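You operate a simulated robot arm through the tools that you are given. There is no shell and no other tool.

The job below is to be done with a simulated robot arm. You get a single attempt, and the scene is never put back.

## Task
Put the tall blue tin on the grey table away on the left half of the high shelf of the blue rack. Put the tall yellow tin on the grey table away on the left half of the high shelf of the blue rack. Fetch the blue-banded tin and set it on top of the silver bright block. Open the left desk drawer, take the orange-banded tin from the inside of the left desk drawer and put it in the red tray on the left of the small table and shut the drawer again. Put the tall green tin on the left half of the high shelf of the blue rack. Fetch the blue-banded slotted holder and set it on the right half of the low shelf of the blue rack. Any order will do. Set down upright: tall blue tin, tall yellow tin, tall green tin.
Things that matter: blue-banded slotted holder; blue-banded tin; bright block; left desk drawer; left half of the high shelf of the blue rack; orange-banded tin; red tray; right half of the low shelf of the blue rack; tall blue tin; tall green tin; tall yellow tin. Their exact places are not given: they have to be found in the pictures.

Only the result counts: the job must be done as asked and must still hold three seconds after the hand-in. Knocking over, shifting, dropping, spilling or breaking anything else fails it.

## Robot
A 7-joint arm with a three-finger gripper on a trunk, on a base that drives. Base frame: it is fixed to the floor where the robot stands at the start and does not move with it; the origin is under the middle of the robot, x ahead of it, y to its left, z up. Readings come in m, rad, newtons and seconds.
With the tool pointing down near the work surface it reaches from about 0.44 to 0.92 m from the robot's upright axis, wherever it stands. Its first joint turns from -2.897 to 2.897 rad. Places, roughly: blue-banded slotted holder (7x7x5 cm) [-6.8, 5.8, 0.8]; blue-banded tin (5x5x4 cm) [1.7, 1.4, 0.8]; bright block (6x6x4 cm) [1.8, 1.2, 0.8]; left desk drawer [-5.9, 7.3, 0.6]; left half of the high shelf of the blue rack [-6.6, 2.8, 1.3]; orange-banded tin (5x5x4 cm) [-5.9, 7.3, 0.6]; red tray (17x22x5 cm) [-7, 5.7, 0.8]; right half of the low shelf of the blue rack [-7.2, 3.3, 0.5]; tall blue tin (8x8x8 cm) [2.4, 0.6, 0.8]; tall green tin (8x8x8 cm) [-6.8, 6.1, 0.8]; tall yellow tin (8x8x8 cm) [2.3, 0.5, 0.8]. Payload 2.69 kg.
The TCP is the grasp point between the finger pads, 0.029 m short of the fingertips. In the tool frame z runs along the fingers and y along their closing line. Largest opening 0.12 m; the body of the gripper starts 0.078 m behind the TCP.
Orientation is told as [roll, pitch, yaw] about the base's x, y, z axes, in that order, counted from this pose: with the fingers straight down and closing along the base's y, the tool's x points along the base's -x, its y along +y and its z along -z.

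## Interface
- The arm moves only by the tool step_arm. Its argument "motion" is a list of rows, each an object (a shift or turn left out is 0, a gripper value left out holds the last) with "slide": the shift along the tool's x, y, z in units of 30 mm (1.0 is 30 mm), a list of three; "angular": the turn, a rotation vector about the tool's x, y, z in units of 6 degrees (1.0 is 6 degrees), a list of three; "jaw": the gripper command, from -1 (fully open) to 1 (shut), values between in proportion. In form: [{"slide": [dx, dy, dz], "angular": [rx, ry, rz], "jaw": jaw}, ...]. A call has 1 to 20 rows; each row shifts and turns the commanded pose from where the row before left it, along the tool's axes as they then stand. A call with a number of a shift or a turn outside -1 to 1 is refused whole. Rows are played at 5 a second. More than 0.05 m and 0.15 rad between two rows, or a gripper value outside its range, and nothing of the call is played. A pose out of reach is approached as far as the arm can. The call stops where the force on the tool passes 40 N (or 10 N more than at its start, if that is more) or the arm is blocked; 0.2 s more then pass. Each finger halts on what it meets, pressing with about 24 N; the grip force reading is that of the motor and also rises with nothing between the fingers. The clock runs only during rows and for 0.2 s after the last one: add rows that do not move to give the fingers time. It gives the time, the measured TCP pose, the force on the tool (base axes), the opening and the grip force at its end, in the units of the frame above (readings bear some noise), with the torque about the TCP (base axes, N m) and any sound that the robot's microphone picked up, and new pictures: "show" is both (left out), scene, wrist or none.
- Cameras (640 x 400 px; columns grow to the right, rows downward): "scene" is now at [0.2458, 0.004, 1.2091]; the picture's right is [0.06, -1.00, 0.00], its down [-0.52, -0.03, -0.86] and it looks along [0.86, 0.05, -0.52] (base axes); focal length 274 px, centre (320, 200). "wrist" rides on the gripper at [0.063, 0, -0.104] in the tool frame; the picture's right is [0.00, 1.00, 0.00], its down [-0.83, 0.00, -0.56] and it looks along [-0.56, 0.00, 0.83] (tool axes); focal length 275 px, centre (320, 200).
- raise_lower(by): slides the trunk up (or, below 0, down) by that many m; the arm and the scene camera ride with it, the base frame stays. It gives what a move gives, with no picture.
- base_move(legs): drives the robot by 1 to 6 legs, each [ahead, left, turn to the left] in m, m and rad, along the robot's own axes; the way and the turn of a leg run together, so that a leg with both is an arc; at most 1.5 m and 3.142 rad a leg. The arm and the cameras ride along, it lands a little off, and it stops where it bumps. It gives what a move gives, and a new picture of the scene camera.
- aim_head(pan, tilt): turns the head with the scene camera to pan (to the left, within 1.501 rad either way) and tilt (down, from -0.506 to 1.204), counted from straight ahead of the robot. It gives what a move gives, and a new picture of the scene camera.
- pixel_to_xyz(camera, pixels): there is no depth. For up to 12 entries [column, row, z] of the newest picture of that camera ("zoom" is the newest enlarged one), the place [x, y] in the base frame at which the ray of that pixel passes the height z, good to about 0.003 m. The clock stands still meanwhile.
- enlarge(camera, box): a new picture of the part [left, top, right, bottom] of that camera's present view, enlarged. The clock stands still meanwhile.
- job_done(): hands the job in; it is judged then, once.

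Open the gripper and draw the arm clear of the work before you hand the job in, unless the task says otherwise.

The tools are called after "Emit:" as a command line: name --argument value ..., lists and objects as JSON in quotes. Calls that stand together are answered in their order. step_arm: Moves the arm, as the interface text tells. Its arguments: {"type":"object","properties":{"motion":{"type":"array"},"show":{"type":"string","enum":["both","scene","wrist","none"]}},"required":["motion"]} The other tools are called the same way: raise_lower (by) slides the trunk up or down; base_move (legs) drives the base; aim_head (pan, tilt) turns the head that bears the scene camera; pixel_to_xyz (camera, pixels) gives the place at which the rays of pixels pass given heights; enlarge (camera, box) takes an enlarged picture of a part of a camera's view; job_done () hands the job in.

At the start:

```text
t: 0.0
position: [0.5415, -0.0965, 1.0106]
tool_rot: [-0.001, 0.0, 0.0]
contact_force: [0.0, -0.9, 0.4]
moment: [0.0, 0.0, -0.03]
width: 0.12
finger_force: 0.1
trunk travel left (down, up): [-0.45, 0.163]
robot x, y, heading: [-0.0031, 0.0003, 0.002]
head pan, tilt: [0.056, 0.543]
```

scene: 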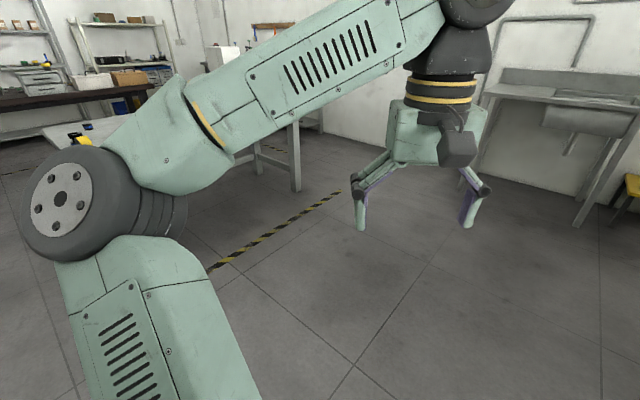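
wrist: 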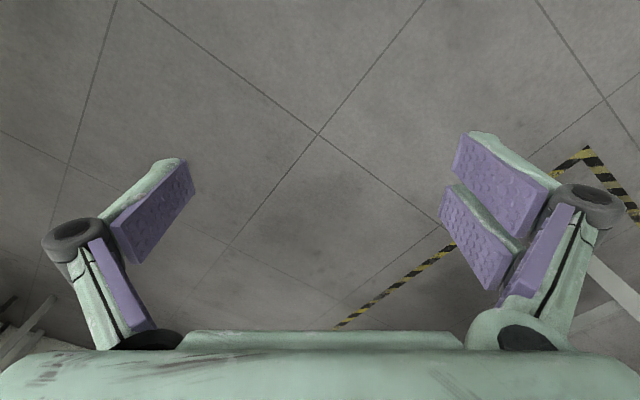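

The arm blocks much of the scene picture; the table's legs show around (290,150). I turn the head left to look at the tables with the tins.

Emit:
aim_head --pan 0.6 --tilt 0.3

```text
t: 1.0
position: [0.5412, -0.0967, 1.0108]
tool_rot: [0.0, -0.001, 0.002]
contact_force: [0.5, -0.2, -0.4]
moment: [0.0, 0.02, 0.0]
width: 0.1198
finger_force: 0.1
trunk travel left (down, up): [-0.45, 0.163]
robot x, y, heading: [-0.0016, 0.0054, -0.002]
head pan, tilt: [0.6, 0.3]
```

scene: 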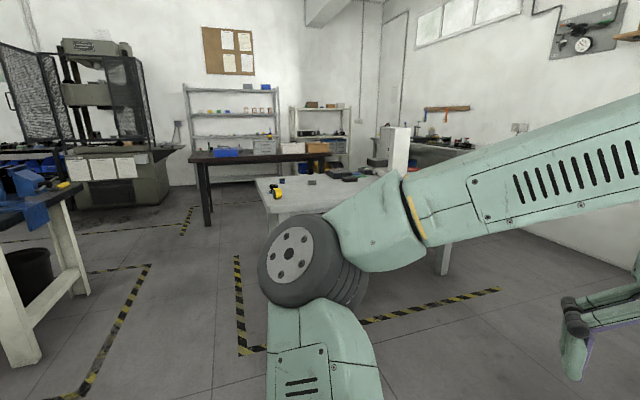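

The grey-white table is at about (300,190), partly behind the arm. I enlarge it.

Emit:
enlarge --camera "scene" --box '[230, 100, 490, 262]'

Emit:
pixel_to_xyz --camera "scene" --pixels '[[257, 178, 0.75], [268, 214, 0.75], [312, 182, 0.8], [281, 181, 0.8], [276, 190, 0.75], [385, 177, 0.75], [242, 355, 0], [237, 256, 0], [500, 289, 0]]'

```text
2.46 times, centred on (360, 181) of scene
```

zoom: 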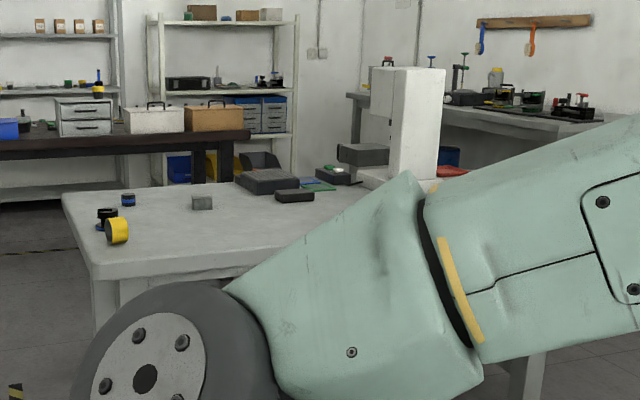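

```text
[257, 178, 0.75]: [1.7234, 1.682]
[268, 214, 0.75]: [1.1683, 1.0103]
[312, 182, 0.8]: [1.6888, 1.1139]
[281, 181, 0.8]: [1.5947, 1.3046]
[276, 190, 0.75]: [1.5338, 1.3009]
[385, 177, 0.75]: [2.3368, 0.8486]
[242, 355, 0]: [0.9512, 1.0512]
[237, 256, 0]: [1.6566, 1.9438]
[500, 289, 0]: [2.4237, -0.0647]
```

The blue tin (zoom (128,200)) and the grey block (zoom (202,202)) stand near the left end of the table. I look further left to learn the free floor and the bench at (30,300).

Emit:
pixel_to_xyz --camera "scene" --pixels '[[22, 363, 0], [78, 293, 0], [82, 400, 0], [150, 265, 0], [207, 225, 0], [185, 236, 0], [193, 207, 0]]'

Emit:
aim_head --pan 1.45 --tilt 0.4

```text
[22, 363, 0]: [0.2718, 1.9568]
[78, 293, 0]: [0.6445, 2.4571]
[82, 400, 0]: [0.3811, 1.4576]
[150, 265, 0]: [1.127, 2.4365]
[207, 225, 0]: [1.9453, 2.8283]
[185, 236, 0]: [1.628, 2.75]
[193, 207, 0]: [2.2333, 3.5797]
```

```text
t: 2.1
position: [0.5401, -0.0966, 1.0109]
tool_rot: [0.001, 0.0, 0.001]
contact_force: [-0.9, 0.6, 0.4]
moment: [-0.01, 0.02, 0.01]
width: 0.1201
finger_force: 0.0
trunk travel left (down, up): [-0.45, 0.163]
robot x, y, heading: [-0.0007, -0.0038, -0.001]
head pan, tilt: [1.45, 0.4]
```

scene: 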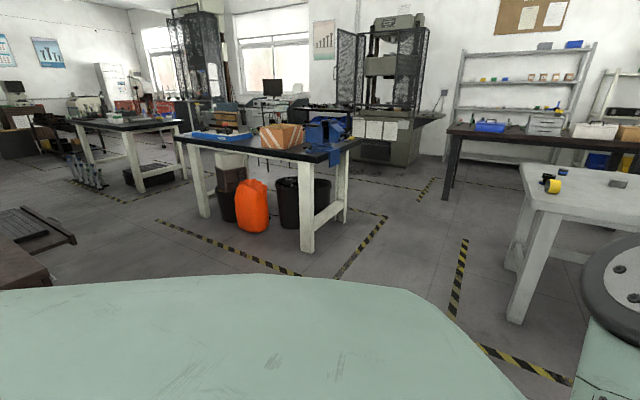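

Floor between the bench (legs at (305,250)) and the table's left end is free. I turn to face along the table's length and drive in at its left end.

Emit:
base_move --legs '[[0, 0, -0.688], [-0.337, 1.277, 0], [0.1, 0.764, 0]]'

Emit:
aim_head --pan 0.0 --tilt 0.6

```text
t: 20.2
position: [1.4648, 1.3341, 1.0103]
tool_rot: [0.002, 0.0, -0.666]
contact_force: [0.3, 0.2, -0.6]
moment: [0.02, 0.02, -0.03]
width: 0.12
finger_force: 0.1
trunk travel left (down, up): [-0.45, 0.163]
robot x, y, heading: [1.1006, 1.7456, -0.659]
head pan, tilt: [1.45, 0.4]
```

scene: 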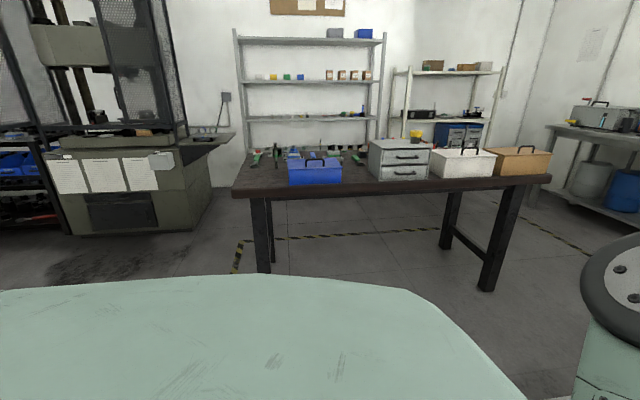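

```text
t: 21.7
position: [1.4662, 1.3338, 1.0105]
tool_rot: [0.001, -0.001, -0.666]
contact_force: [0.0, -0.1, 0.0]
moment: [-0.01, 0.0, 0.0]
width: 0.1201
finger_force: 0.1
trunk travel left (down, up): [-0.45, 0.163]
robot x, y, heading: [1.1012, 1.7462, -0.666]
head pan, tilt: [0.0, 0.6]
```

scene: 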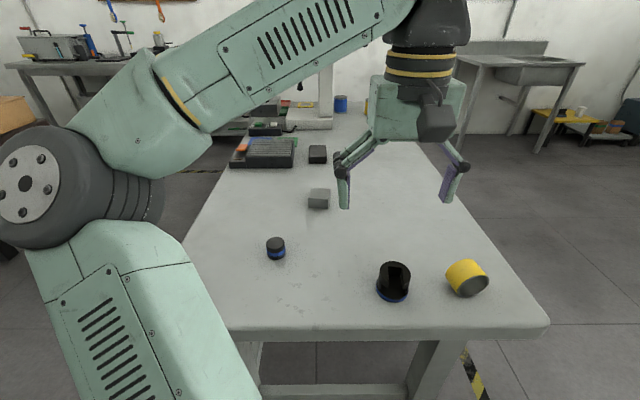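

The blue-banded tin is at (276,248), the bright block at (319,198); a slotted decoy is at (393,282). I enlarge for measurement.

Emit:
enlarge --camera "scene" --box '[230, 150, 390, 250]'

Emit:
enlarge --camera "scene" --box '[250, 210, 410, 310]'

Emit:
pixel_to_xyz --camera "scene" --pixels '[[276, 258, 0.75], [276, 242, 0.8], [319, 205, 0.75], [319, 208, 0.76], [319, 192, 0.8], [340, 112, 0.76], [393, 297, 0.76], [467, 290, 0.76], [318, 162, 0.76]]'

```text
4.00 times, centred on (310, 200) of scene
```

zoom: 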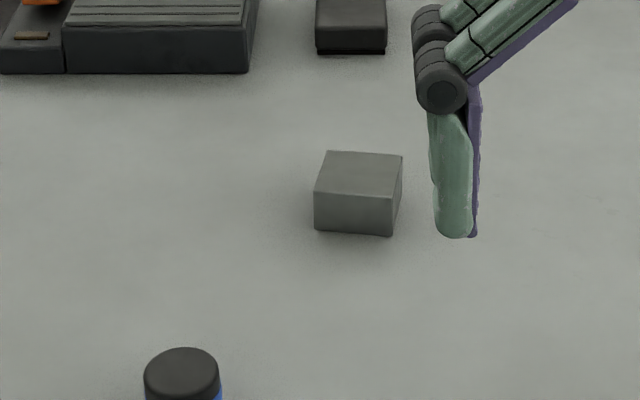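

```text
4.00 times, centred on (330, 260) of scene
```

zoom: 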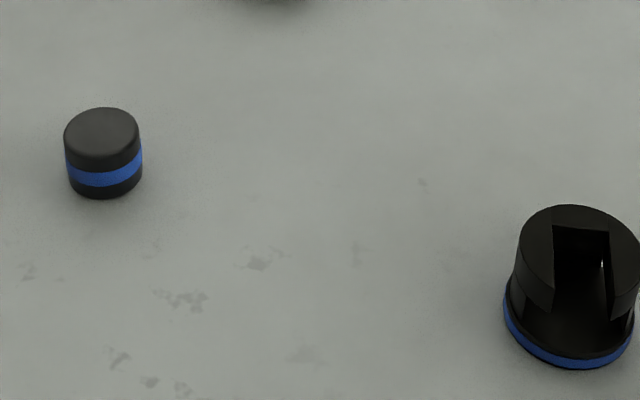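

```text
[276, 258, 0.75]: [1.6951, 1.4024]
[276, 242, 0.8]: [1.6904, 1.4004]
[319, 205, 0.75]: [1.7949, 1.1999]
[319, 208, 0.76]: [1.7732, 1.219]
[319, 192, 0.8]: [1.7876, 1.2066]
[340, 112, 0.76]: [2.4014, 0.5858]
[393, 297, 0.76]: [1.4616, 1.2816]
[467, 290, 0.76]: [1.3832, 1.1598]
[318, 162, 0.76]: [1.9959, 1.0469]
```

The tin reads about (1.69,1.40) and the block (1.79,1.205). I move the hand over the tin and look with the wrist camera.

Emit:
step_arm --motion '[{"slide": [-0.643, 0.907, 0], "jaw": -1}, {"slide": [-0.643, 0.907, 0]}, {"slide": [-0.643, 0.907, 0]}, {"slide": [-0.643, 0.907, 0]}, {"slide": [-0.643, 0.907, 0]}, {"slide": [-0.643, 0.907, 0]}, {"slide": [-0.643, 0.907, 0]}, {"slide": [0, 0, 1]}, {"slide": [0, 0, 1]}, {"slide": [0, 0, 0]}]'

```text
t: 23.9
position: [1.6885, 1.4006, 0.9482]
tool_rot: [-0.001, 0.0, -0.667]
contact_force: [-0.5, 0.1, -0.2]
moment: [0.01, -0.01, 0.04]
width: 0.12
finger_force: 0.0
trunk travel left (down, up): [-0.45, 0.163]
robot x, y, heading: [1.0996, 1.74, -0.667]
head pan, tilt: [0.0, 0.6]
```

scene: 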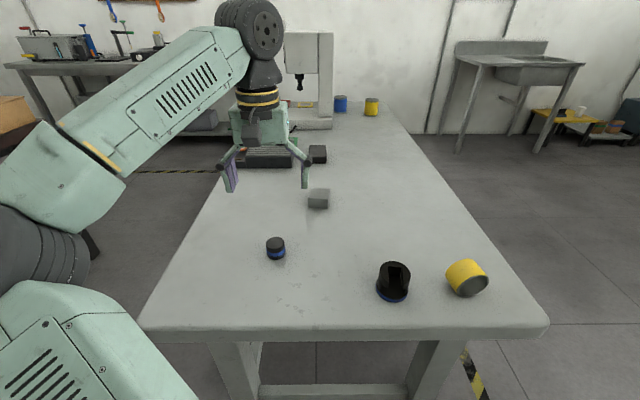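
wrist: 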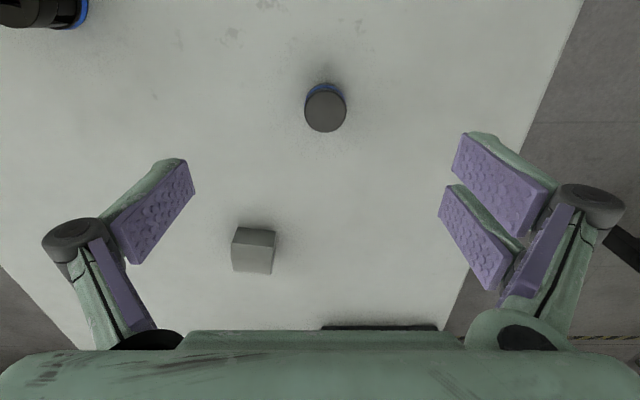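

The wrist view shows the tin's top at (326,112) and the block at (253,248). I cross-check the heights using both cameras.

Emit:
enlarge --camera "wrist" --box '[200, 60, 380, 280]'

Emit:
pixel_to_xyz --camera "wrist" --pixels '[[326, 113, 0.76], [326, 113, 0.78], [326, 113, 0.8], [326, 113, 0.82], [255, 238, 0.76], [255, 238, 0.78], [255, 238, 0.8]]'

Emit:
pixel_to_xyz --camera "scene" --pixels '[[276, 243, 0.76], [276, 243, 0.78], [276, 243, 0.8], [276, 243, 0.82], [319, 193, 0.76], [319, 193, 0.78], [319, 193, 0.8]]'

```text
1.82 times, centred on (290, 170) of wrist
```

zoom: 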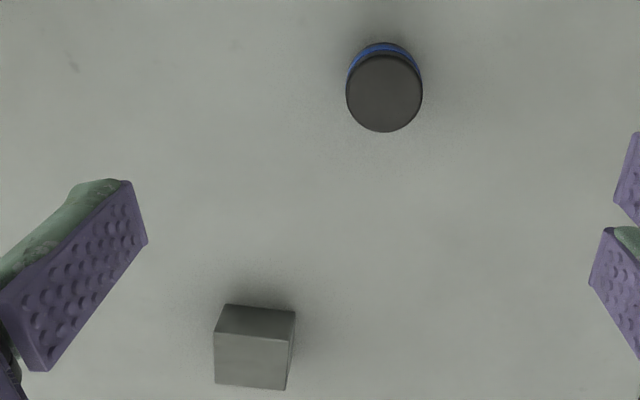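

```text
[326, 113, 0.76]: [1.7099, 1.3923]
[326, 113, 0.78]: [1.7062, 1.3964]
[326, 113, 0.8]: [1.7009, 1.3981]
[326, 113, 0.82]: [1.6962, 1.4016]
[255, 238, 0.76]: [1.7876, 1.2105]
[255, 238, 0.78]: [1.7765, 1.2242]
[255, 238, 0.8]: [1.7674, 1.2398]
```

```text
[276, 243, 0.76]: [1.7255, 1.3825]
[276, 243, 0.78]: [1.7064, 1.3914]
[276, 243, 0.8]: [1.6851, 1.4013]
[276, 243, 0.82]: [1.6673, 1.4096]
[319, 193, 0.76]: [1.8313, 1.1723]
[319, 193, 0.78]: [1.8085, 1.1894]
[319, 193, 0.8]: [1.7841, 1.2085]
```

The camera is upside-down, so the block's top face is the lower part, centred at wrist (253,259). I recompute.

Emit:
pixel_to_xyz --camera "wrist" --pixels '[[325.2, 110.7, 0.78], [325.2, 110.7, 0.79], [253.2, 258.7, 0.77], [253.2, 258.7, 0.78], [253.2, 258.7, 0.79], [253.2, 258.7, 0.8]]'

Emit:
pixel_to_xyz --camera "scene" --pixels '[[275.5, 243, 0.78], [275.5, 243, 0.79], [320, 193.5, 0.77], [320, 193.5, 0.78], [320, 193.5, 0.79], [320, 193.5, 0.8]]'

```text
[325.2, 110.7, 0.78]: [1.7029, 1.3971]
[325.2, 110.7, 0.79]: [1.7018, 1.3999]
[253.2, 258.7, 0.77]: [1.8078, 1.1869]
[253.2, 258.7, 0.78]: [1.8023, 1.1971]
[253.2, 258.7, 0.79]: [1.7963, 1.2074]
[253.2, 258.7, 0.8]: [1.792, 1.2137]
```

```text
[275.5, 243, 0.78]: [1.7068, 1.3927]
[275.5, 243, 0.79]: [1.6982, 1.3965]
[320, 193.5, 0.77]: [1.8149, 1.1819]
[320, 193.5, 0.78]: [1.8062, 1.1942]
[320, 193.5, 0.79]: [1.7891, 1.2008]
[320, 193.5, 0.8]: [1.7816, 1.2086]
```

Both tops sit at z≈0.783 (tabletop ≈0.743); tin at (1.703,1.397), block at (1.802,1.197). I align over the tin and lower to z≈0.778.

Emit:
step_arm --motion '[{"slide": [-0.45, 0.2, 0]}, {"slide": [0, 0, 1]}, {"slide": [0, 0, 1]}, {"slide": [0, 0, 1]}, {"slide": [0, 0, 0]}, {"slide": [0, 0, 0]}]'

```text
t: 25.3
position: [1.7044, 1.3961, 0.8577]
tool_rot: [-0.002, 0.001, -0.666]
contact_force: [0.6, -1.2, -0.3]
moment: [-0.04, 0.0, 0.04]
width: 0.1199
finger_force: 0.2
trunk travel left (down, up): [-0.45, 0.163]
robot x, y, heading: [1.0973, 1.7414, -0.664]
head pan, tilt: [0.0, 0.6]
```

scene: 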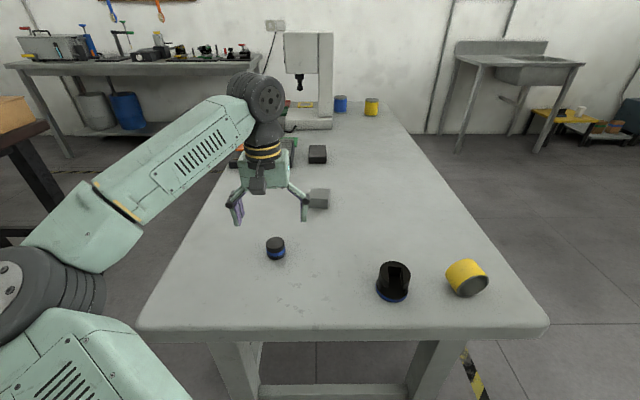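
wrist: 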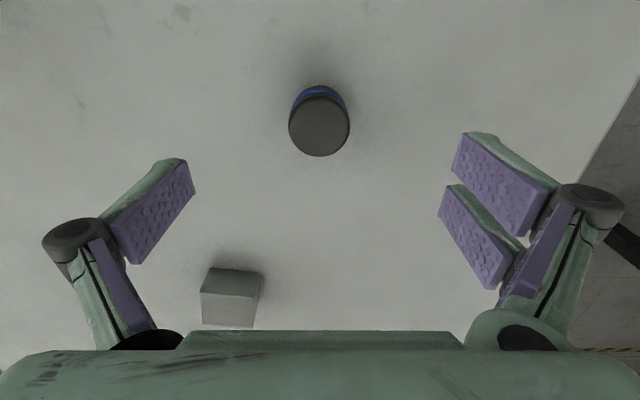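

The tin is centred at column 320. I check its place once more before the last descent.

Emit:
pixel_to_xyz --camera "wrist" --pixels '[[319.5, 125, 0.783], [319.5, 125, 0.79], [230.5, 299, 0.783]]'

Emit:
step_arm --motion '[{"slide": [0, 0, 1]}, {"slide": [0, 0, 1]}, {"slide": [0, 0, 0.6]}, {"slide": [0, 0, 0]}]'

```text
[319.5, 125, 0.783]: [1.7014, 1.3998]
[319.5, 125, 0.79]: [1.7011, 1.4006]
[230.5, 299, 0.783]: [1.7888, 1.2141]
```

```text
t: 26.3
position: [1.7039, 1.395, 0.7824]
tool_rot: [0.001, 0.0, -0.665]
contact_force: [-0.3, -1.3, -0.1]
moment: [0.0, -0.03, -0.02]
width: 0.1198
finger_force: 0.1
trunk travel left (down, up): [-0.45, 0.163]
robot x, y, heading: [1.0998, 1.7461, -0.665]
head pan, tilt: [0.0, 0.6]
```

scene: 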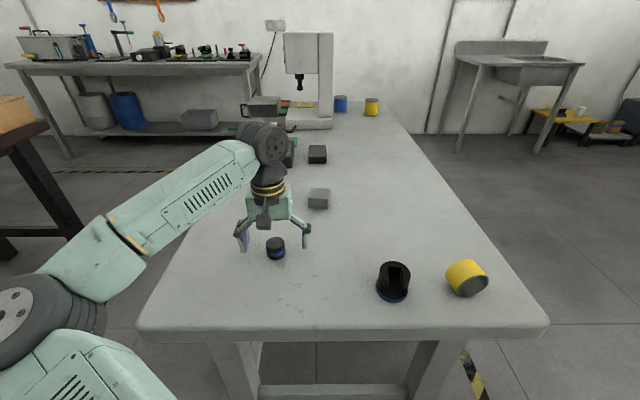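
wrist: 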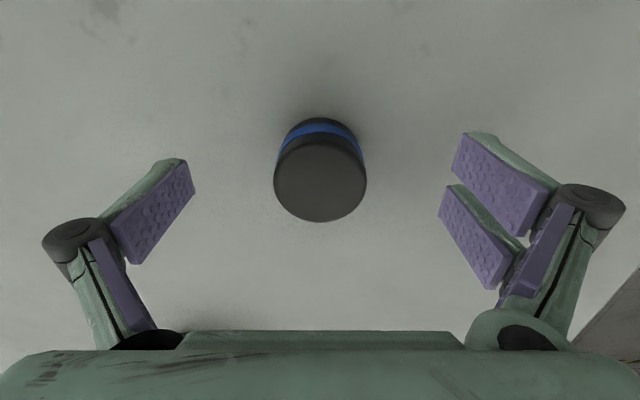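

The tin top centre (320,180) sits nearly on the grasp point. I close the fingers here and check the grip.

Emit:
step_arm --motion '[{"slide": [0.1, 0, 0.15]}, {"jaw": 1}, {"jaw": 1}, {"jaw": 1}, {"jaw": 1}, {"jaw": 1}, {"jaw": 1}, {"jaw": 1}, {"jaw": 1}, {"jaw": 1}]'

```text
t: 28.5
position: [1.7018, 1.3996, 0.7792]
tool_rot: [0.0, -0.002, -0.665]
contact_force: [2.1, 1.1, 4.7]
moment: [0.1, -0.06, -0.05]
width: 0.0407
finger_force: 23.8
trunk travel left (down, up): [-0.45, 0.163]
robot x, y, heading: [1.1006, 1.7463, -0.663]
head pan, tilt: [0.0, 0.6]
```

scene: 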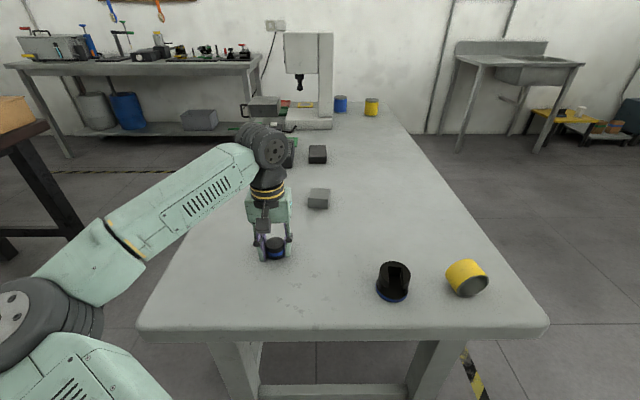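
wrist: 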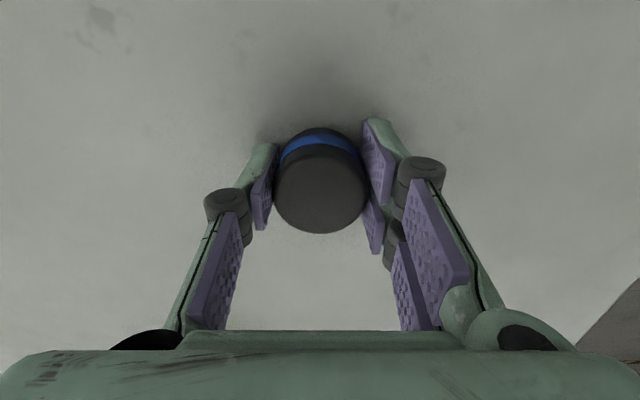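

The grip holds at 0.041 m. I lift 9 cm and move over the block by the measured tin-to-block offset.

Emit:
step_arm --motion '[{"slide": [0, 0, -1]}, {"slide": [0, 0, -1]}, {"slide": [0, 0, -1]}, {"slide": [-0.957, -0.454, 0]}, {"slide": [-0.957, -0.454, 0]}, {"slide": [-0.957, -0.454, 0]}, {"slide": [-0.957, -0.454, 0]}, {"slide": [-0.957, -0.454, 0]}, {"slide": [-0.957, -0.454, 0]}, {"slide": [-0.957, -0.454, 0]}, {}, {}]'

```text
t: 31.1
position: [1.8008, 1.2029, 0.8682]
tool_rot: [0.0, 0.0, -0.664]
contact_force: [-0.1, 0.1, -0.7]
moment: [0.0, -0.01, 0.01]
width: 0.0404
finger_force: 23.9
trunk travel left (down, up): [-0.45, 0.163]
robot x, y, heading: [1.0978, 1.7429, -0.667]
head pan, tilt: [0.0, 0.6]
```

scene: 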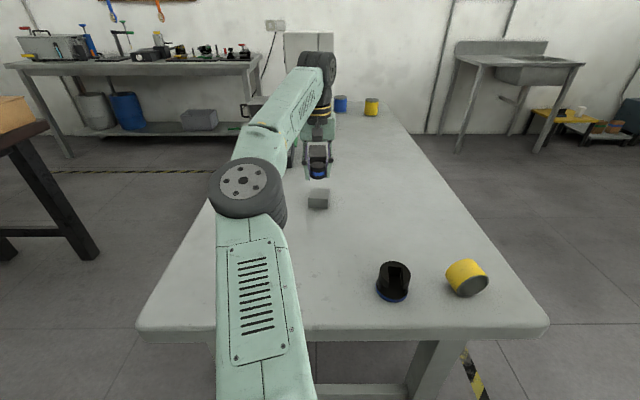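
wrist: 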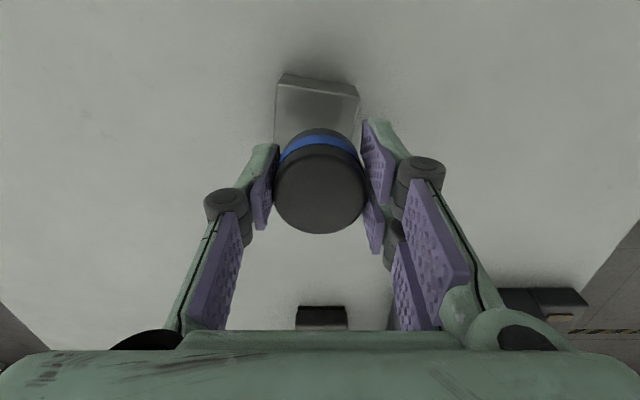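

The block's top near edge runs (281,83)-(358,96). I compute these corners to verify the alignment.

Emit:
enlarge --camera "wrist" --box '[240, 50, 400, 150]'

Emit:
pixel_to_xyz --camera "wrist" --pixels '[[281, 83, 0.783], [358, 96, 0.783], [320, 187, 0.8682], [275, 140, 0.783]]'

```text
4.00 times, centred on (320, 100) of wrist
```

zoom: 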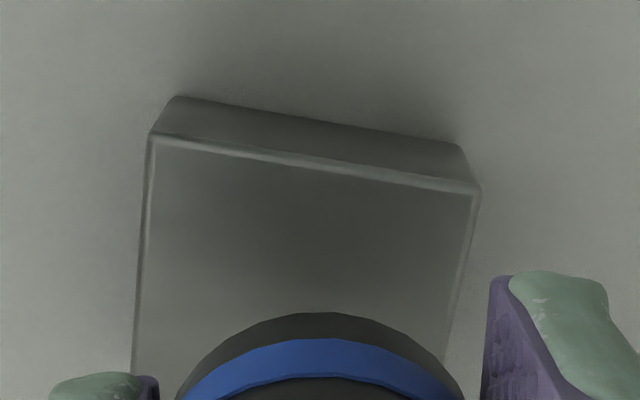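

```text
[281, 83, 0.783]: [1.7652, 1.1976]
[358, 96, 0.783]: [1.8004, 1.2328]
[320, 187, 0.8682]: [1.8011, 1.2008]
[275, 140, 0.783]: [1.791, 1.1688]
```

The block centre comes out about 6 mm further ahead than the tool. I correct and lower to just above contact.

Emit:
step_arm --motion '[{"slide": [-0.2, -0.06, 0]}, {"slide": [0, 0, 0.8]}, {"slide": [0, 0, 0.6]}, {}, {}]'

```text
t: 32.3
position: [1.8056, 1.1948, 0.8249]
tool_rot: [0.001, 0.0, -0.666]
contact_force: [0.0, 0.0, -0.9]
moment: [-0.01, -0.04, 0.01]
width: 0.0404
finger_force: 24.2
trunk travel left (down, up): [-0.45, 0.163]
robot x, y, heading: [1.0982, 1.7425, -0.662]
head pan, tilt: [0.0, 0.6]
```

scene: 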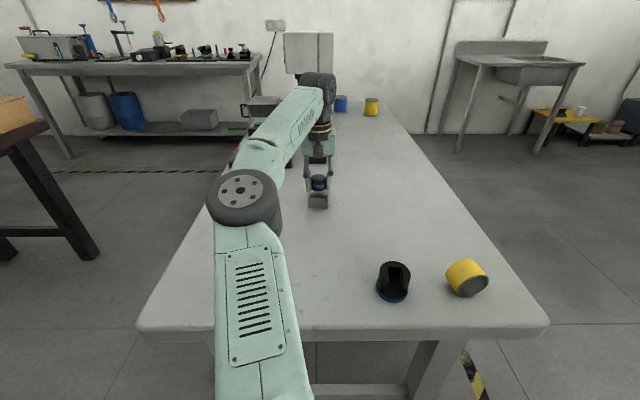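
wrist: 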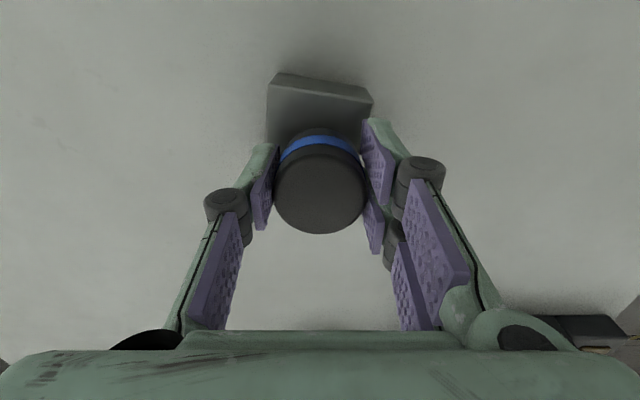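

Near block edge at rows 83-97 means the tin is centred within ~3 mm. I lower slowly to contact.

Emit:
step_arm --motion '[{"slide": [0.1, 0, 0.1]}, {"slide": [0, 0, 0.08]}, {}]' --show "wrist"

```text
t: 33.1
position: [1.8025, 1.1978, 0.8197]
tool_rot: [-0.001, 0.0, -0.666]
contact_force: [0.7, -0.2, 0.5]
moment: [0.04, 0.02, -0.02]
width: 0.0404
finger_force: 24.1
trunk travel left (down, up): [-0.45, 0.163]
robot x, y, heading: [1.097, 1.7415, -0.663]
head pan, tilt: [0.0, 0.6]
```

wrist: 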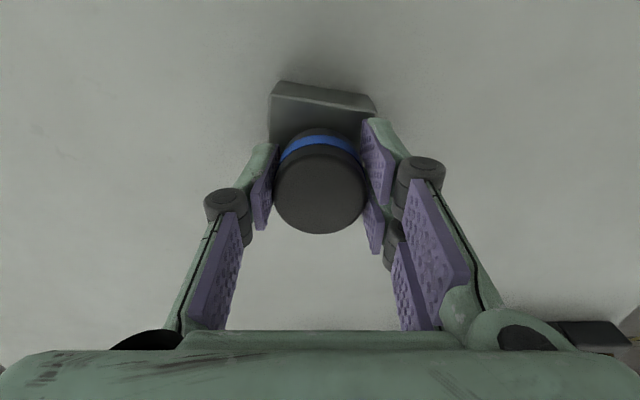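

No contact force yet at z 0.8197; I keep lowering by about 1.5 mm at a time.

Emit:
step_arm --motion '[{"slide": [0, 0, 0.05]}, {"slide": [0, 0, 0.05]}, {}]' --show "wrist"

```text
t: 33.9
position: [1.8022, 1.1962, 0.8179]
tool_rot: [0.002, 0.0, -0.667]
contact_force: [-0.1, -0.5, -1.1]
moment: [0.0, 0.01, 0.02]
width: 0.0405
finger_force: 24.3
trunk travel left (down, up): [-0.45, 0.163]
robot x, y, heading: [1.0969, 1.7436, -0.661]
head pan, tilt: [0.0, 0.6]
```

wrist: 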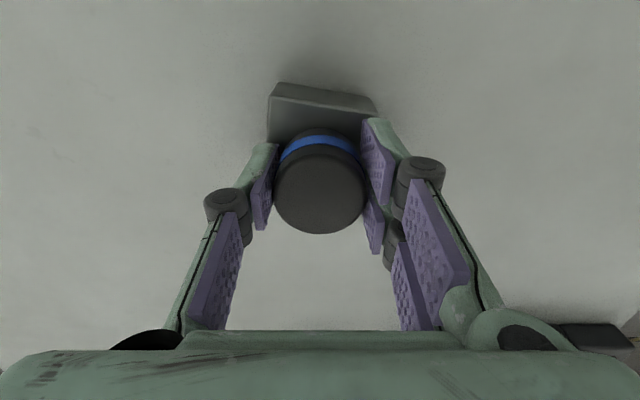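

Still no contact at 0.818; I go on lowering in small steps.

Emit:
step_arm --motion '[{"slide": [0, 0, 0.06]}, {"slide": [0, 0, 0.06]}, {}]' --show "none"

```text
t: 34.7
position: [1.801, 1.1972, 0.8136]
tool_rot: [0.0, 0.001, -0.664]
contact_force: [0.1, 0.1, -0.7]
moment: [0.02, 0.01, -0.01]
width: 0.0407
finger_force: 24.3
trunk travel left (down, up): [-0.45, 0.163]
robot x, y, heading: [1.0993, 1.7445, -0.666]
head pan, tilt: [0.0, 0.6]
```

No contact yet at 0.8136; continue.

Emit:
step_arm --motion '[{"slide": [0, 0, 0.06]}, {"slide": [0, 0, 0.06]}, {}]' --show "wrist"

```text
t: 35.5
position: [1.801, 1.197, 0.8117]
tool_rot: [-0.004, -0.006, -0.665]
contact_force: [4.3, -4.2, 14.6]
moment: [-0.01, -0.17, -0.09]
width: 0.0406
finger_force: 23.6
trunk travel left (down, up): [-0.45, 0.163]
robot x, y, heading: [1.1003, 1.7424, -0.666]
head pan, tilt: [0.0, 0.6]
```

wrist: 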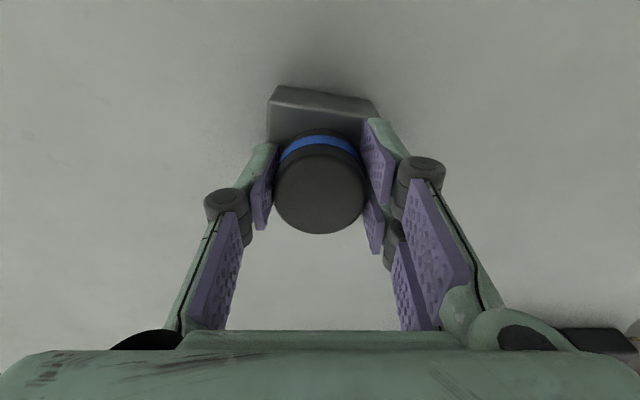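

Contact at 14.6 N: the tin stands on the block. I relieve a little, open the fingers, and rise.

Emit:
step_arm --motion '[{"slide": [0, 0, -0.04]}, {"jaw": 0.2}, {"jaw": 0.0}, {"jaw": -0.3}, {"jaw": -0.6}, {"jaw": -0.6}, {"jaw": -0.6}, {"jaw": -0.6}]' --show "wrist"

Emit:
step_arm --motion '[{"slide": [0, 0, -0.5]}, {"slide": [0, 0, -1]}, {"slide": [0, 0, -1]}, {"slide": [0, 0, -1]}, {"slide": [0, 0, -1]}, {"slide": [0, 0, -1]}, {"slide": [0, 0, -1]}, {}]'

```text
t: 37.3
position: [1.802, 1.1964, 0.8113]
tool_rot: [0.0, 0.0, -0.666]
contact_force: [-0.3, 0.7, 0.8]
moment: [0.0, 0.0, 0.0]
width: 0.0961
finger_force: 0.1
trunk travel left (down, up): [-0.45, 0.163]
robot x, y, heading: [1.0996, 1.7438, -0.667]
head pan, tilt: [0.0, 0.6]
```

wrist: 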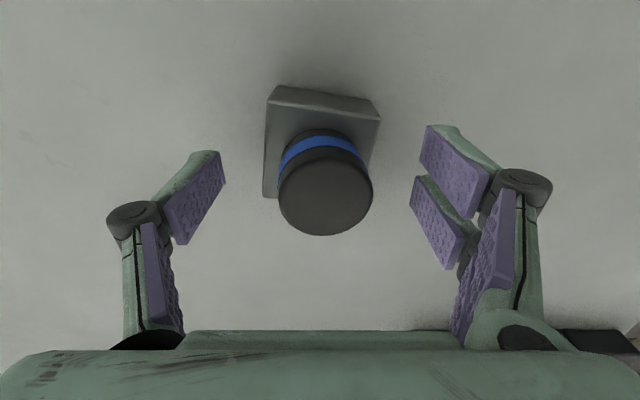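

```text
t: 39.1
position: [1.7783, 1.2093, 0.9792]
tool_rot: [0.0, -0.001, -0.665]
contact_force: [0.4, 0.4, -0.1]
moment: [0.03, 0.01, 0.01]
width: 0.0964
finger_force: 0.0
out of reach, approached as far as the arm can: row 5, 6, 7
trunk travel left (down, up): [-0.45, 0.163]
robot x, y, heading: [1.0969, 1.7454, -0.664]
head pan, tilt: [0.0, 0.6]
```

scene: 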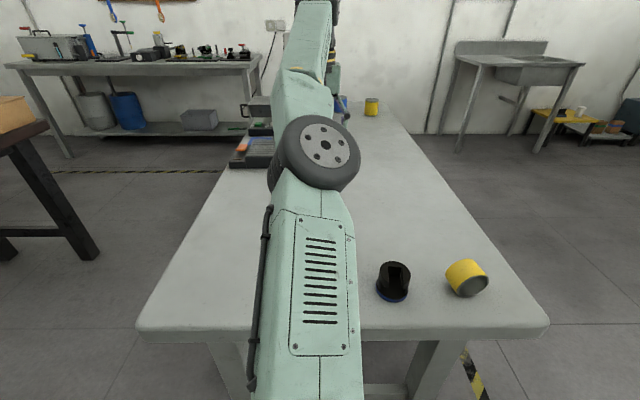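
wrist: 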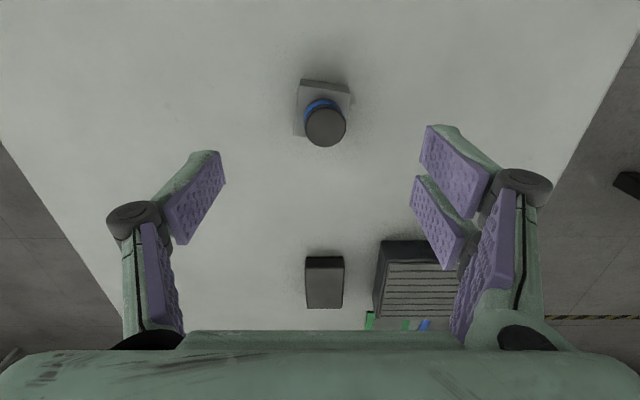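

The tin rests on the block (wrist (325,125)). Now I retract the arm toward the body and measure the far end of the table and the tall tins at (341,104) and (371,106).

Emit:
step_arm --motion '[{"slide": [1, 0, 0]}, {"slide": [1, 0, 0]}, {"slide": [1, 0, 0]}, {"slide": [1, 0, 0]}, {"slide": [1, 0, 0]}, {"slide": [1, 0, 0]}, {"slide": [1, 0.5, 0]}, {"slide": [1, 1, 0]}, {"slide": [0, 1, 0], "jaw": -1}, {"slide": [0, 1, 0]}, {"slide": [0, 1, 0]}, {"slide": [0, 1, 0]}, {}]' --show "scene"

Emit:
enlarge --camera "scene" --box '[230, 60, 430, 185]'

Emit:
pixel_to_xyz --camera "scene" --pixels '[[548, 325, 0.74], [392, 112, 0.74], [140, 325, 0.74], [341, 113, 0.74], [371, 116, 0.74], [386, 105, 0.74]]'

```text
t: 41.9
position: [1.6952, 1.4868, 0.974]
tool_rot: [0.0, -0.001, -0.666]
contact_force: [1.0, -0.6, -0.2]
moment: [0.02, 0.02, -0.03]
width: 0.12
finger_force: 0.1
trunk travel left (down, up): [-0.45, 0.163]
robot x, y, heading: [1.1007, 1.743, -0.663]
head pan, tilt: [0.0, 0.6]
```

scene: 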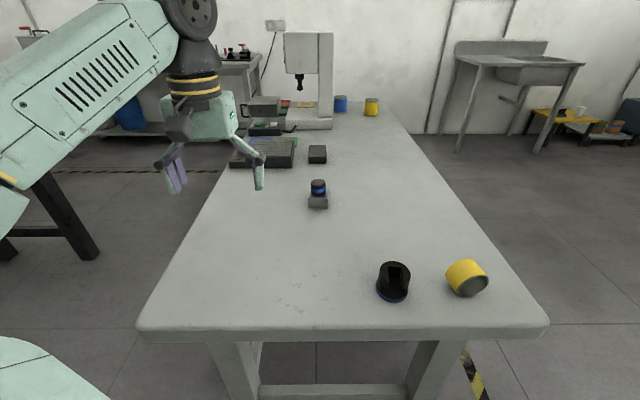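

```text
3.20 times, centred on (330, 122) of scene
```

zoom: 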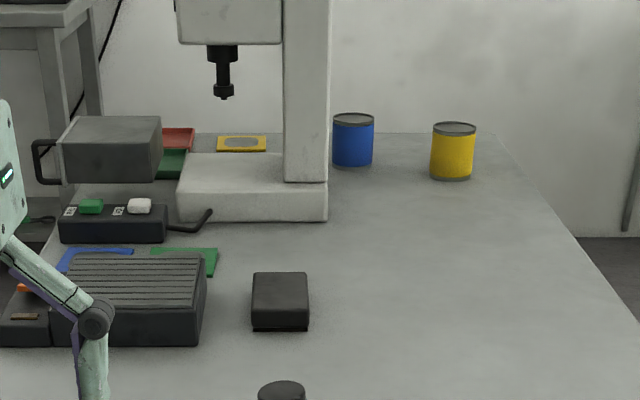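

```text
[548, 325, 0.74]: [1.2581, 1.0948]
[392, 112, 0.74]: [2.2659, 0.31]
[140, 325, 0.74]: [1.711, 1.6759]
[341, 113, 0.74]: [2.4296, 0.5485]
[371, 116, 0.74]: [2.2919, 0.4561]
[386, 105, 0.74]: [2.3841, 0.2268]
```

The yellow tin is at about (2.32,0.44) and the blue at (2.45,0.53). I check the sink bench's legs and then drive around to the front long side.

Emit:
pixel_to_xyz --camera "scene" --pixels '[[456, 150, 0], [540, 152, 0], [495, 126, 0], [440, 134, 0], [640, 215, 0]]'

Emit:
base_move --legs '[[0, -0.95, 0], [0, 0, 1.572], [0, -0.88, 0]]'

```text
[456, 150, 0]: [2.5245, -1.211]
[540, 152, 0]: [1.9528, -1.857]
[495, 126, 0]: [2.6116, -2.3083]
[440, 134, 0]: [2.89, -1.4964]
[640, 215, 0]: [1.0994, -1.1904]
```

```text
t: 60.4
position: [1.4608, 1.1159, 0.9743]
tool_rot: [0.0, -0.001, 1.0]
contact_force: [1.0, 0.1, -0.3]
moment: [0.0, 0.02, -0.01]
width: 0.1198
finger_force: 0.1
trunk travel left (down, up): [-0.45, 0.163]
robot x, y, heading: [1.2619, 0.4991, 0.998]
head pan, tilt: [0.0, 0.6]
```

scene: 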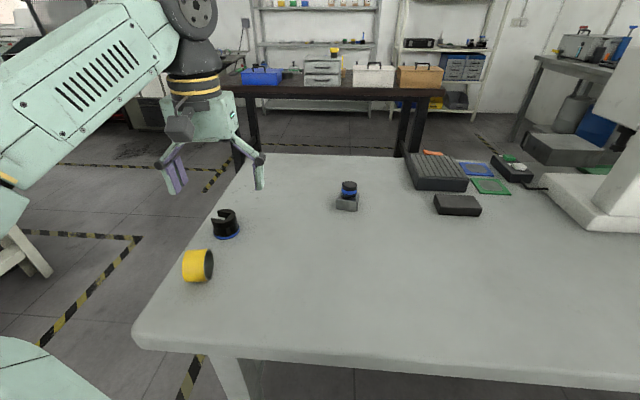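

I correct the heading by -0.09 and slide right along the table to its far end.

Emit:
base_move --legs '[[0, 0, -0.09], [0, -0.88, 0]]'

```text
t: 68.4
position: [2.2308, 0.5406, 0.9743]
tool_rot: [0.001, -0.002, 0.917]
contact_force: [0.2, -0.2, 0.6]
moment: [0.02, 0.0, 0.01]
width: 0.1201
finger_force: 0.1
trunk travel left (down, up): [-0.45, 0.163]
robot x, y, heading: [1.9776, -0.0616, 0.918]
head pan, tilt: [0.0, 0.6]
```

scene: 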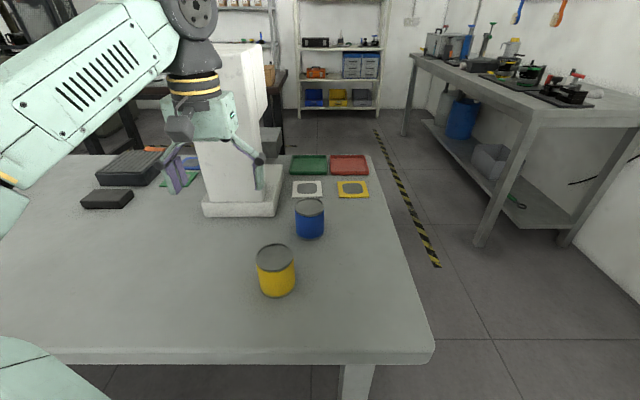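

The yellow tin is at (275,270), the blue one at (310,218). I enlarge and measure.

Emit:
enlarge --camera "scene" --box '[220, 180, 380, 310]'

Emit:
pixel_to_xyz --camera "scene" --pixels '[[275, 258, 0.82], [275, 258, 0.83], [277, 295, 0.74], [309.5, 207, 0.82], [309.5, 207, 0.83], [310, 236, 0.74], [435, 355, 0.74]]'

```text
3.08 times, centred on (300, 245) of scene
```

zoom: 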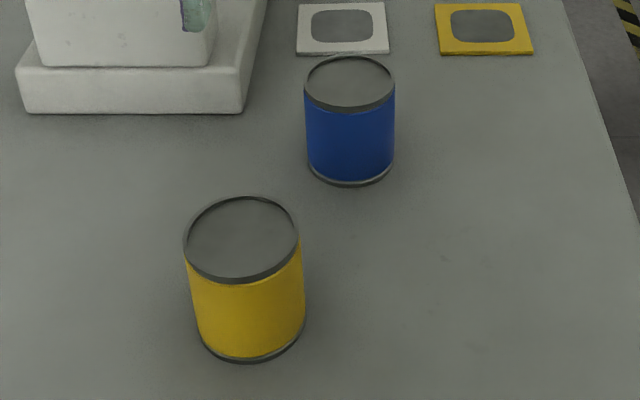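

```text
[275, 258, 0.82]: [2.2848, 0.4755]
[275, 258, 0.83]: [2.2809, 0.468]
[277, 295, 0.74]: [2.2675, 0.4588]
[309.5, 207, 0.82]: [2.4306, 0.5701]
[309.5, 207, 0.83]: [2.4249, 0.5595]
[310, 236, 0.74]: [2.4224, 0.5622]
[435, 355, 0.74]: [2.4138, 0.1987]
```

I move the hand over the yellow tin to get a wrist view for measuring the table height and the tin.

Emit:
step_arm --motion '[{"slide": [0.5, -0.9, 0]}, {"slide": [0.5, -0.9, 0]}, {"slide": [0.5, -0.9, 0]}, {}, {}]'

```text
t: 69.6
position: [2.2689, 0.455, 0.9768]
tool_rot: [0.0, 0.0, 0.917]
contact_force: [-0.7, -1.1, 0.4]
moment: [-0.03, -0.01, 0.0]
width: 0.12
finger_force: 0.0
trunk travel left (down, up): [-0.45, 0.163]
robot x, y, heading: [1.9791, -0.0587, 0.916]
head pan, tilt: [0.0, 0.6]
```

scene: 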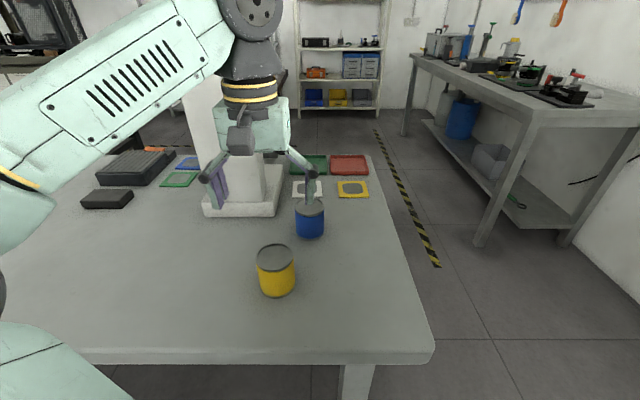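
wrist: 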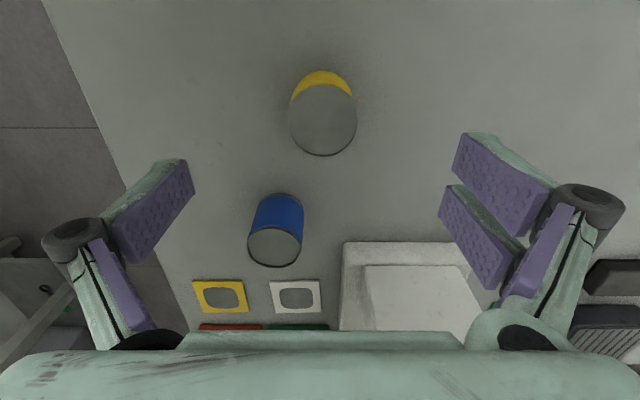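

I compare the yellow frame's near corners and the tin tops in both cameras to fix heights.

Emit:
pixel_to_xyz --camera "wrist" --pixels '[[193, 280, 0.74], [193, 280, 0.75], [243, 279, 0.74], [243, 279, 0.75], [323, 119, 0.81], [323, 119, 0.82], [274, 247, 0.81], [274, 247, 0.82]]'

Emit:
pixel_to_xyz --camera "scene" --pixels '[[369.2, 197.6, 0.74], [369.2, 197.6, 0.75], [339, 197.6, 0.74], [339, 197.6, 0.75], [274.7, 257.7, 0.81], [274.7, 257.7, 0.82], [309.5, 207, 0.81], [309.5, 207, 0.82]]'

```text
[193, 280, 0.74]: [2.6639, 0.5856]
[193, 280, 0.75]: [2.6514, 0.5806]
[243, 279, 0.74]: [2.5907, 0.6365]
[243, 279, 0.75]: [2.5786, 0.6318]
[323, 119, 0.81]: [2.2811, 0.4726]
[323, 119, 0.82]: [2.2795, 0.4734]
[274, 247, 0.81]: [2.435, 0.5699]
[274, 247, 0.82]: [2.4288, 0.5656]
```

```text
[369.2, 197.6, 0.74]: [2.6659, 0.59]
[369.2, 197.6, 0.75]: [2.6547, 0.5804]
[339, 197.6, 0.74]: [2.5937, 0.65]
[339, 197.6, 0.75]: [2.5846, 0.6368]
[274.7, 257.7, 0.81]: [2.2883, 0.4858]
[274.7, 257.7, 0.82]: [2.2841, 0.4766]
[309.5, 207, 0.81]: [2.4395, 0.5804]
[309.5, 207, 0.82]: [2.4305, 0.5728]
```

Table ≈0.745, yellow tin top ≈0.822 at (2.282,0.474). I back off 12 cm, tilt the tool 45° forward and lower part-way.

Emit:
step_arm --motion '[{"slide": [1, 0, 0]}, {"slide": [1, 0, 0]}, {"slide": [1, 0, 0]}, {"slide": [1, 0, 0]}, {"angular": [0, -1, 0]}, {"angular": [0, -1, 0]}, {"angular": [0, -1, 0]}, {"angular": [0, -1, 0]}, {"angular": [0, -1, 0]}, {"angular": [0, -1, 0]}, {"angular": [0, -1, 0]}, {"angular": [0, -0.5, 0]}, {"slide": [0.7, 0, 0.7]}, {"slide": [0.7, 0, 0.7]}, {"slide": [0.7, 0, 0.7]}, {}, {}]'

```text
t: 73.2
position: [2.1884, 0.3883, 0.9426]
tool_rot: [-0.002, -0.784, 0.915]
contact_force: [-0.1, -0.2, 0.7]
moment: [0.01, 0.01, -0.03]
width: 0.1198
finger_force: 0.0
out of reach, approached as far as the arm can: row 13, 14, 15
trunk travel left (down, up): [-0.45, 0.163]
robot x, y, heading: [1.9826, -0.0554, 0.916]
head pan, tilt: [0.0, 0.6]
```

scene: 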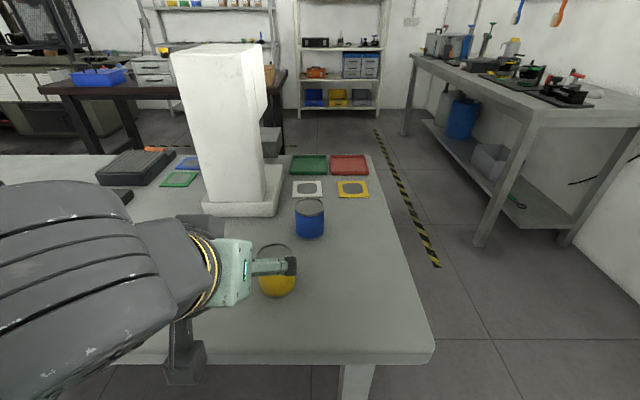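
wrist: 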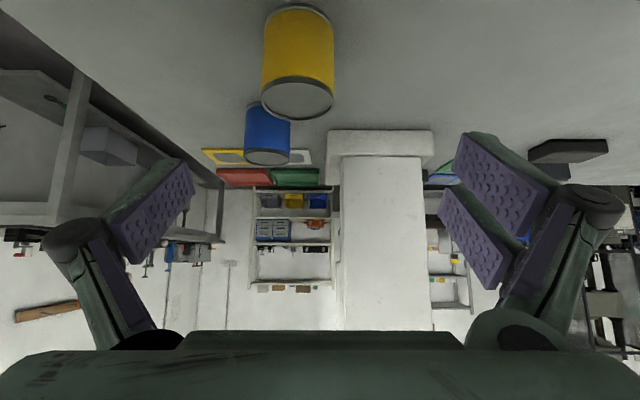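

The tilt worked but lowering ran out of reach so close in; lowering the trunk keeps the joint posture instead. TCP is at z 0.943, so I lower the trunk by 0.15.

Emit:
raise_lower --by -0.15

Emit:
step_arm --motion '[{}]'

```text
t: 74.9
position: [2.1894, 0.3876, 0.7927]
tool_rot: [0.0, -0.784, 0.917]
contact_force: [0.5, -0.2, 0.2]
moment: [0.02, 0.02, 0.05]
width: 0.1199
finger_force: 0.1
trunk travel left (down, up): [-0.3, 0.313]
robot x, y, heading: [1.9788, -0.0587, 0.914]
head pan, tilt: [0.0, 0.6]
```

```text
t: 75.3
position: [2.1882, 0.3877, 0.7932]
tool_rot: [-0.003, -0.784, 0.915]
contact_force: [-0.1, 1.0, 0.3]
moment: [0.02, -0.03, 0.01]
width: 0.12
finger_force: 0.1
trunk travel left (down, up): [-0.3, 0.313]
robot x, y, heading: [1.9814, -0.0592, 0.919]
head pan, tilt: [0.0, 0.6]
```

scene: 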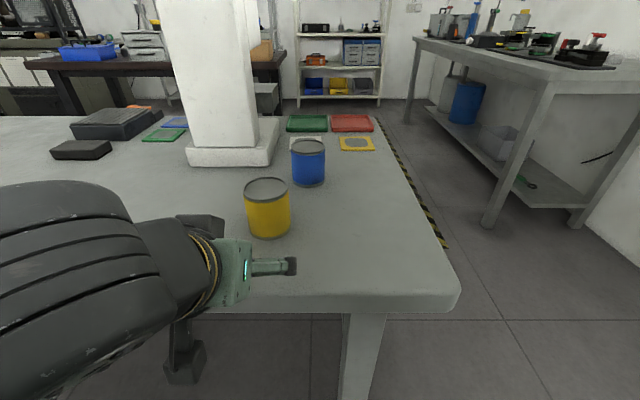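
wrist: 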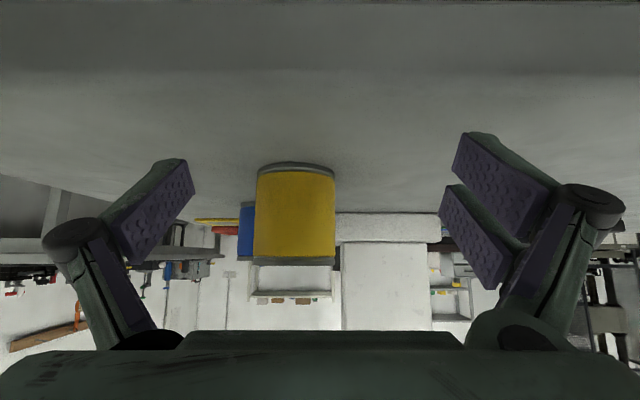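

The tin appears at columns 256–335, 2 cm right of the tool's centre line. I shift right 0.021 m and advance 0.126 m horizontally.

Emit:
step_arm --motion '[{"slide": [0, -0.7, 0]}, {"slide": [-0.594, 0, 0.594]}, {"slide": [-0.594, 0, 0.594]}, {"slide": [-0.594, 0, 0.594]}, {}, {}]'

```text
t: 76.7
position: [2.2485, 0.4377, 0.7975]
tool_rot: [-0.001, -0.782, 0.917]
contact_force: [-1.1, 0.1, 0.3]
moment: [-0.01, 0.02, -0.05]
width: 0.1199
finger_force: 0.0
out of reach, approached as far as the arm can: row 1
trunk travel left (down, up): [-0.3, 0.313]
robot x, y, heading: [1.9821, -0.0596, 0.916]
head pan, tilt: [0.0, 0.6]
```

scene: 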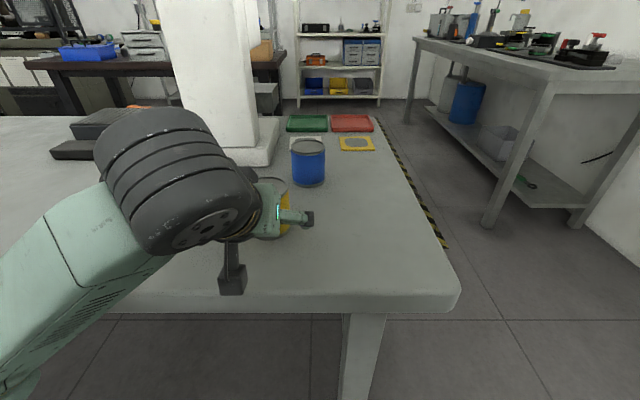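
wrist: 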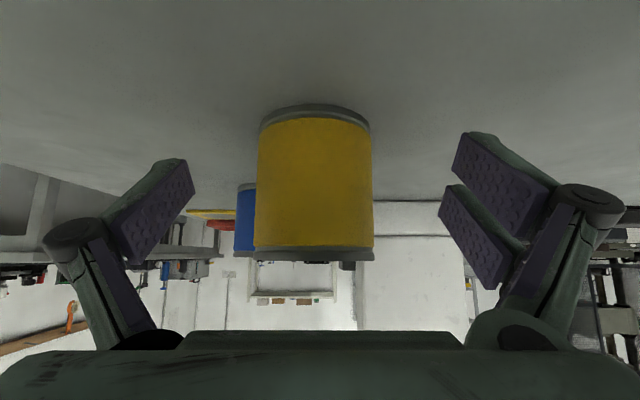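

The tin is now almost centred (columns 256–373). I finish: 5 cm ahead, 7 mm down, 4 mm right.

Emit:
step_arm --motion '[{"slide": [-0.46, -0.075, 0.69]}, {"slide": [-0.46, -0.075, 0.69]}, {}, {}]' --show "wrist"

```text
t: 77.7
position: [2.2827, 0.4735, 0.7876]
tool_rot: [-0.002, -0.782, 0.915]
contact_force: [0.3, -0.7, 0.0]
moment: [-0.05, 0.01, 0.02]
width: 0.1198
finger_force: 0.1
trunk travel left (down, up): [-0.3, 0.313]
robot x, y, heading: [1.9814, -0.0608, 0.911]
head pan, tilt: [0.0, 0.6]
```

wrist: 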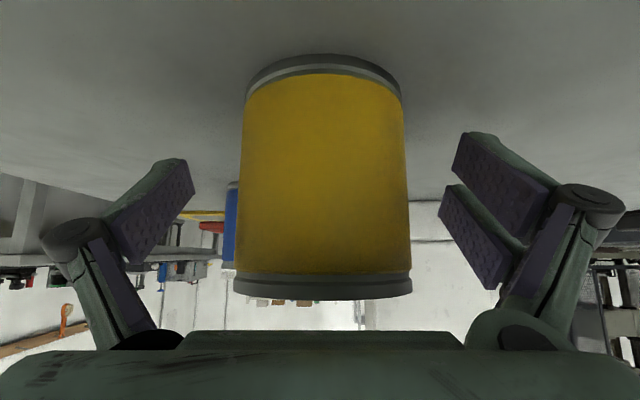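

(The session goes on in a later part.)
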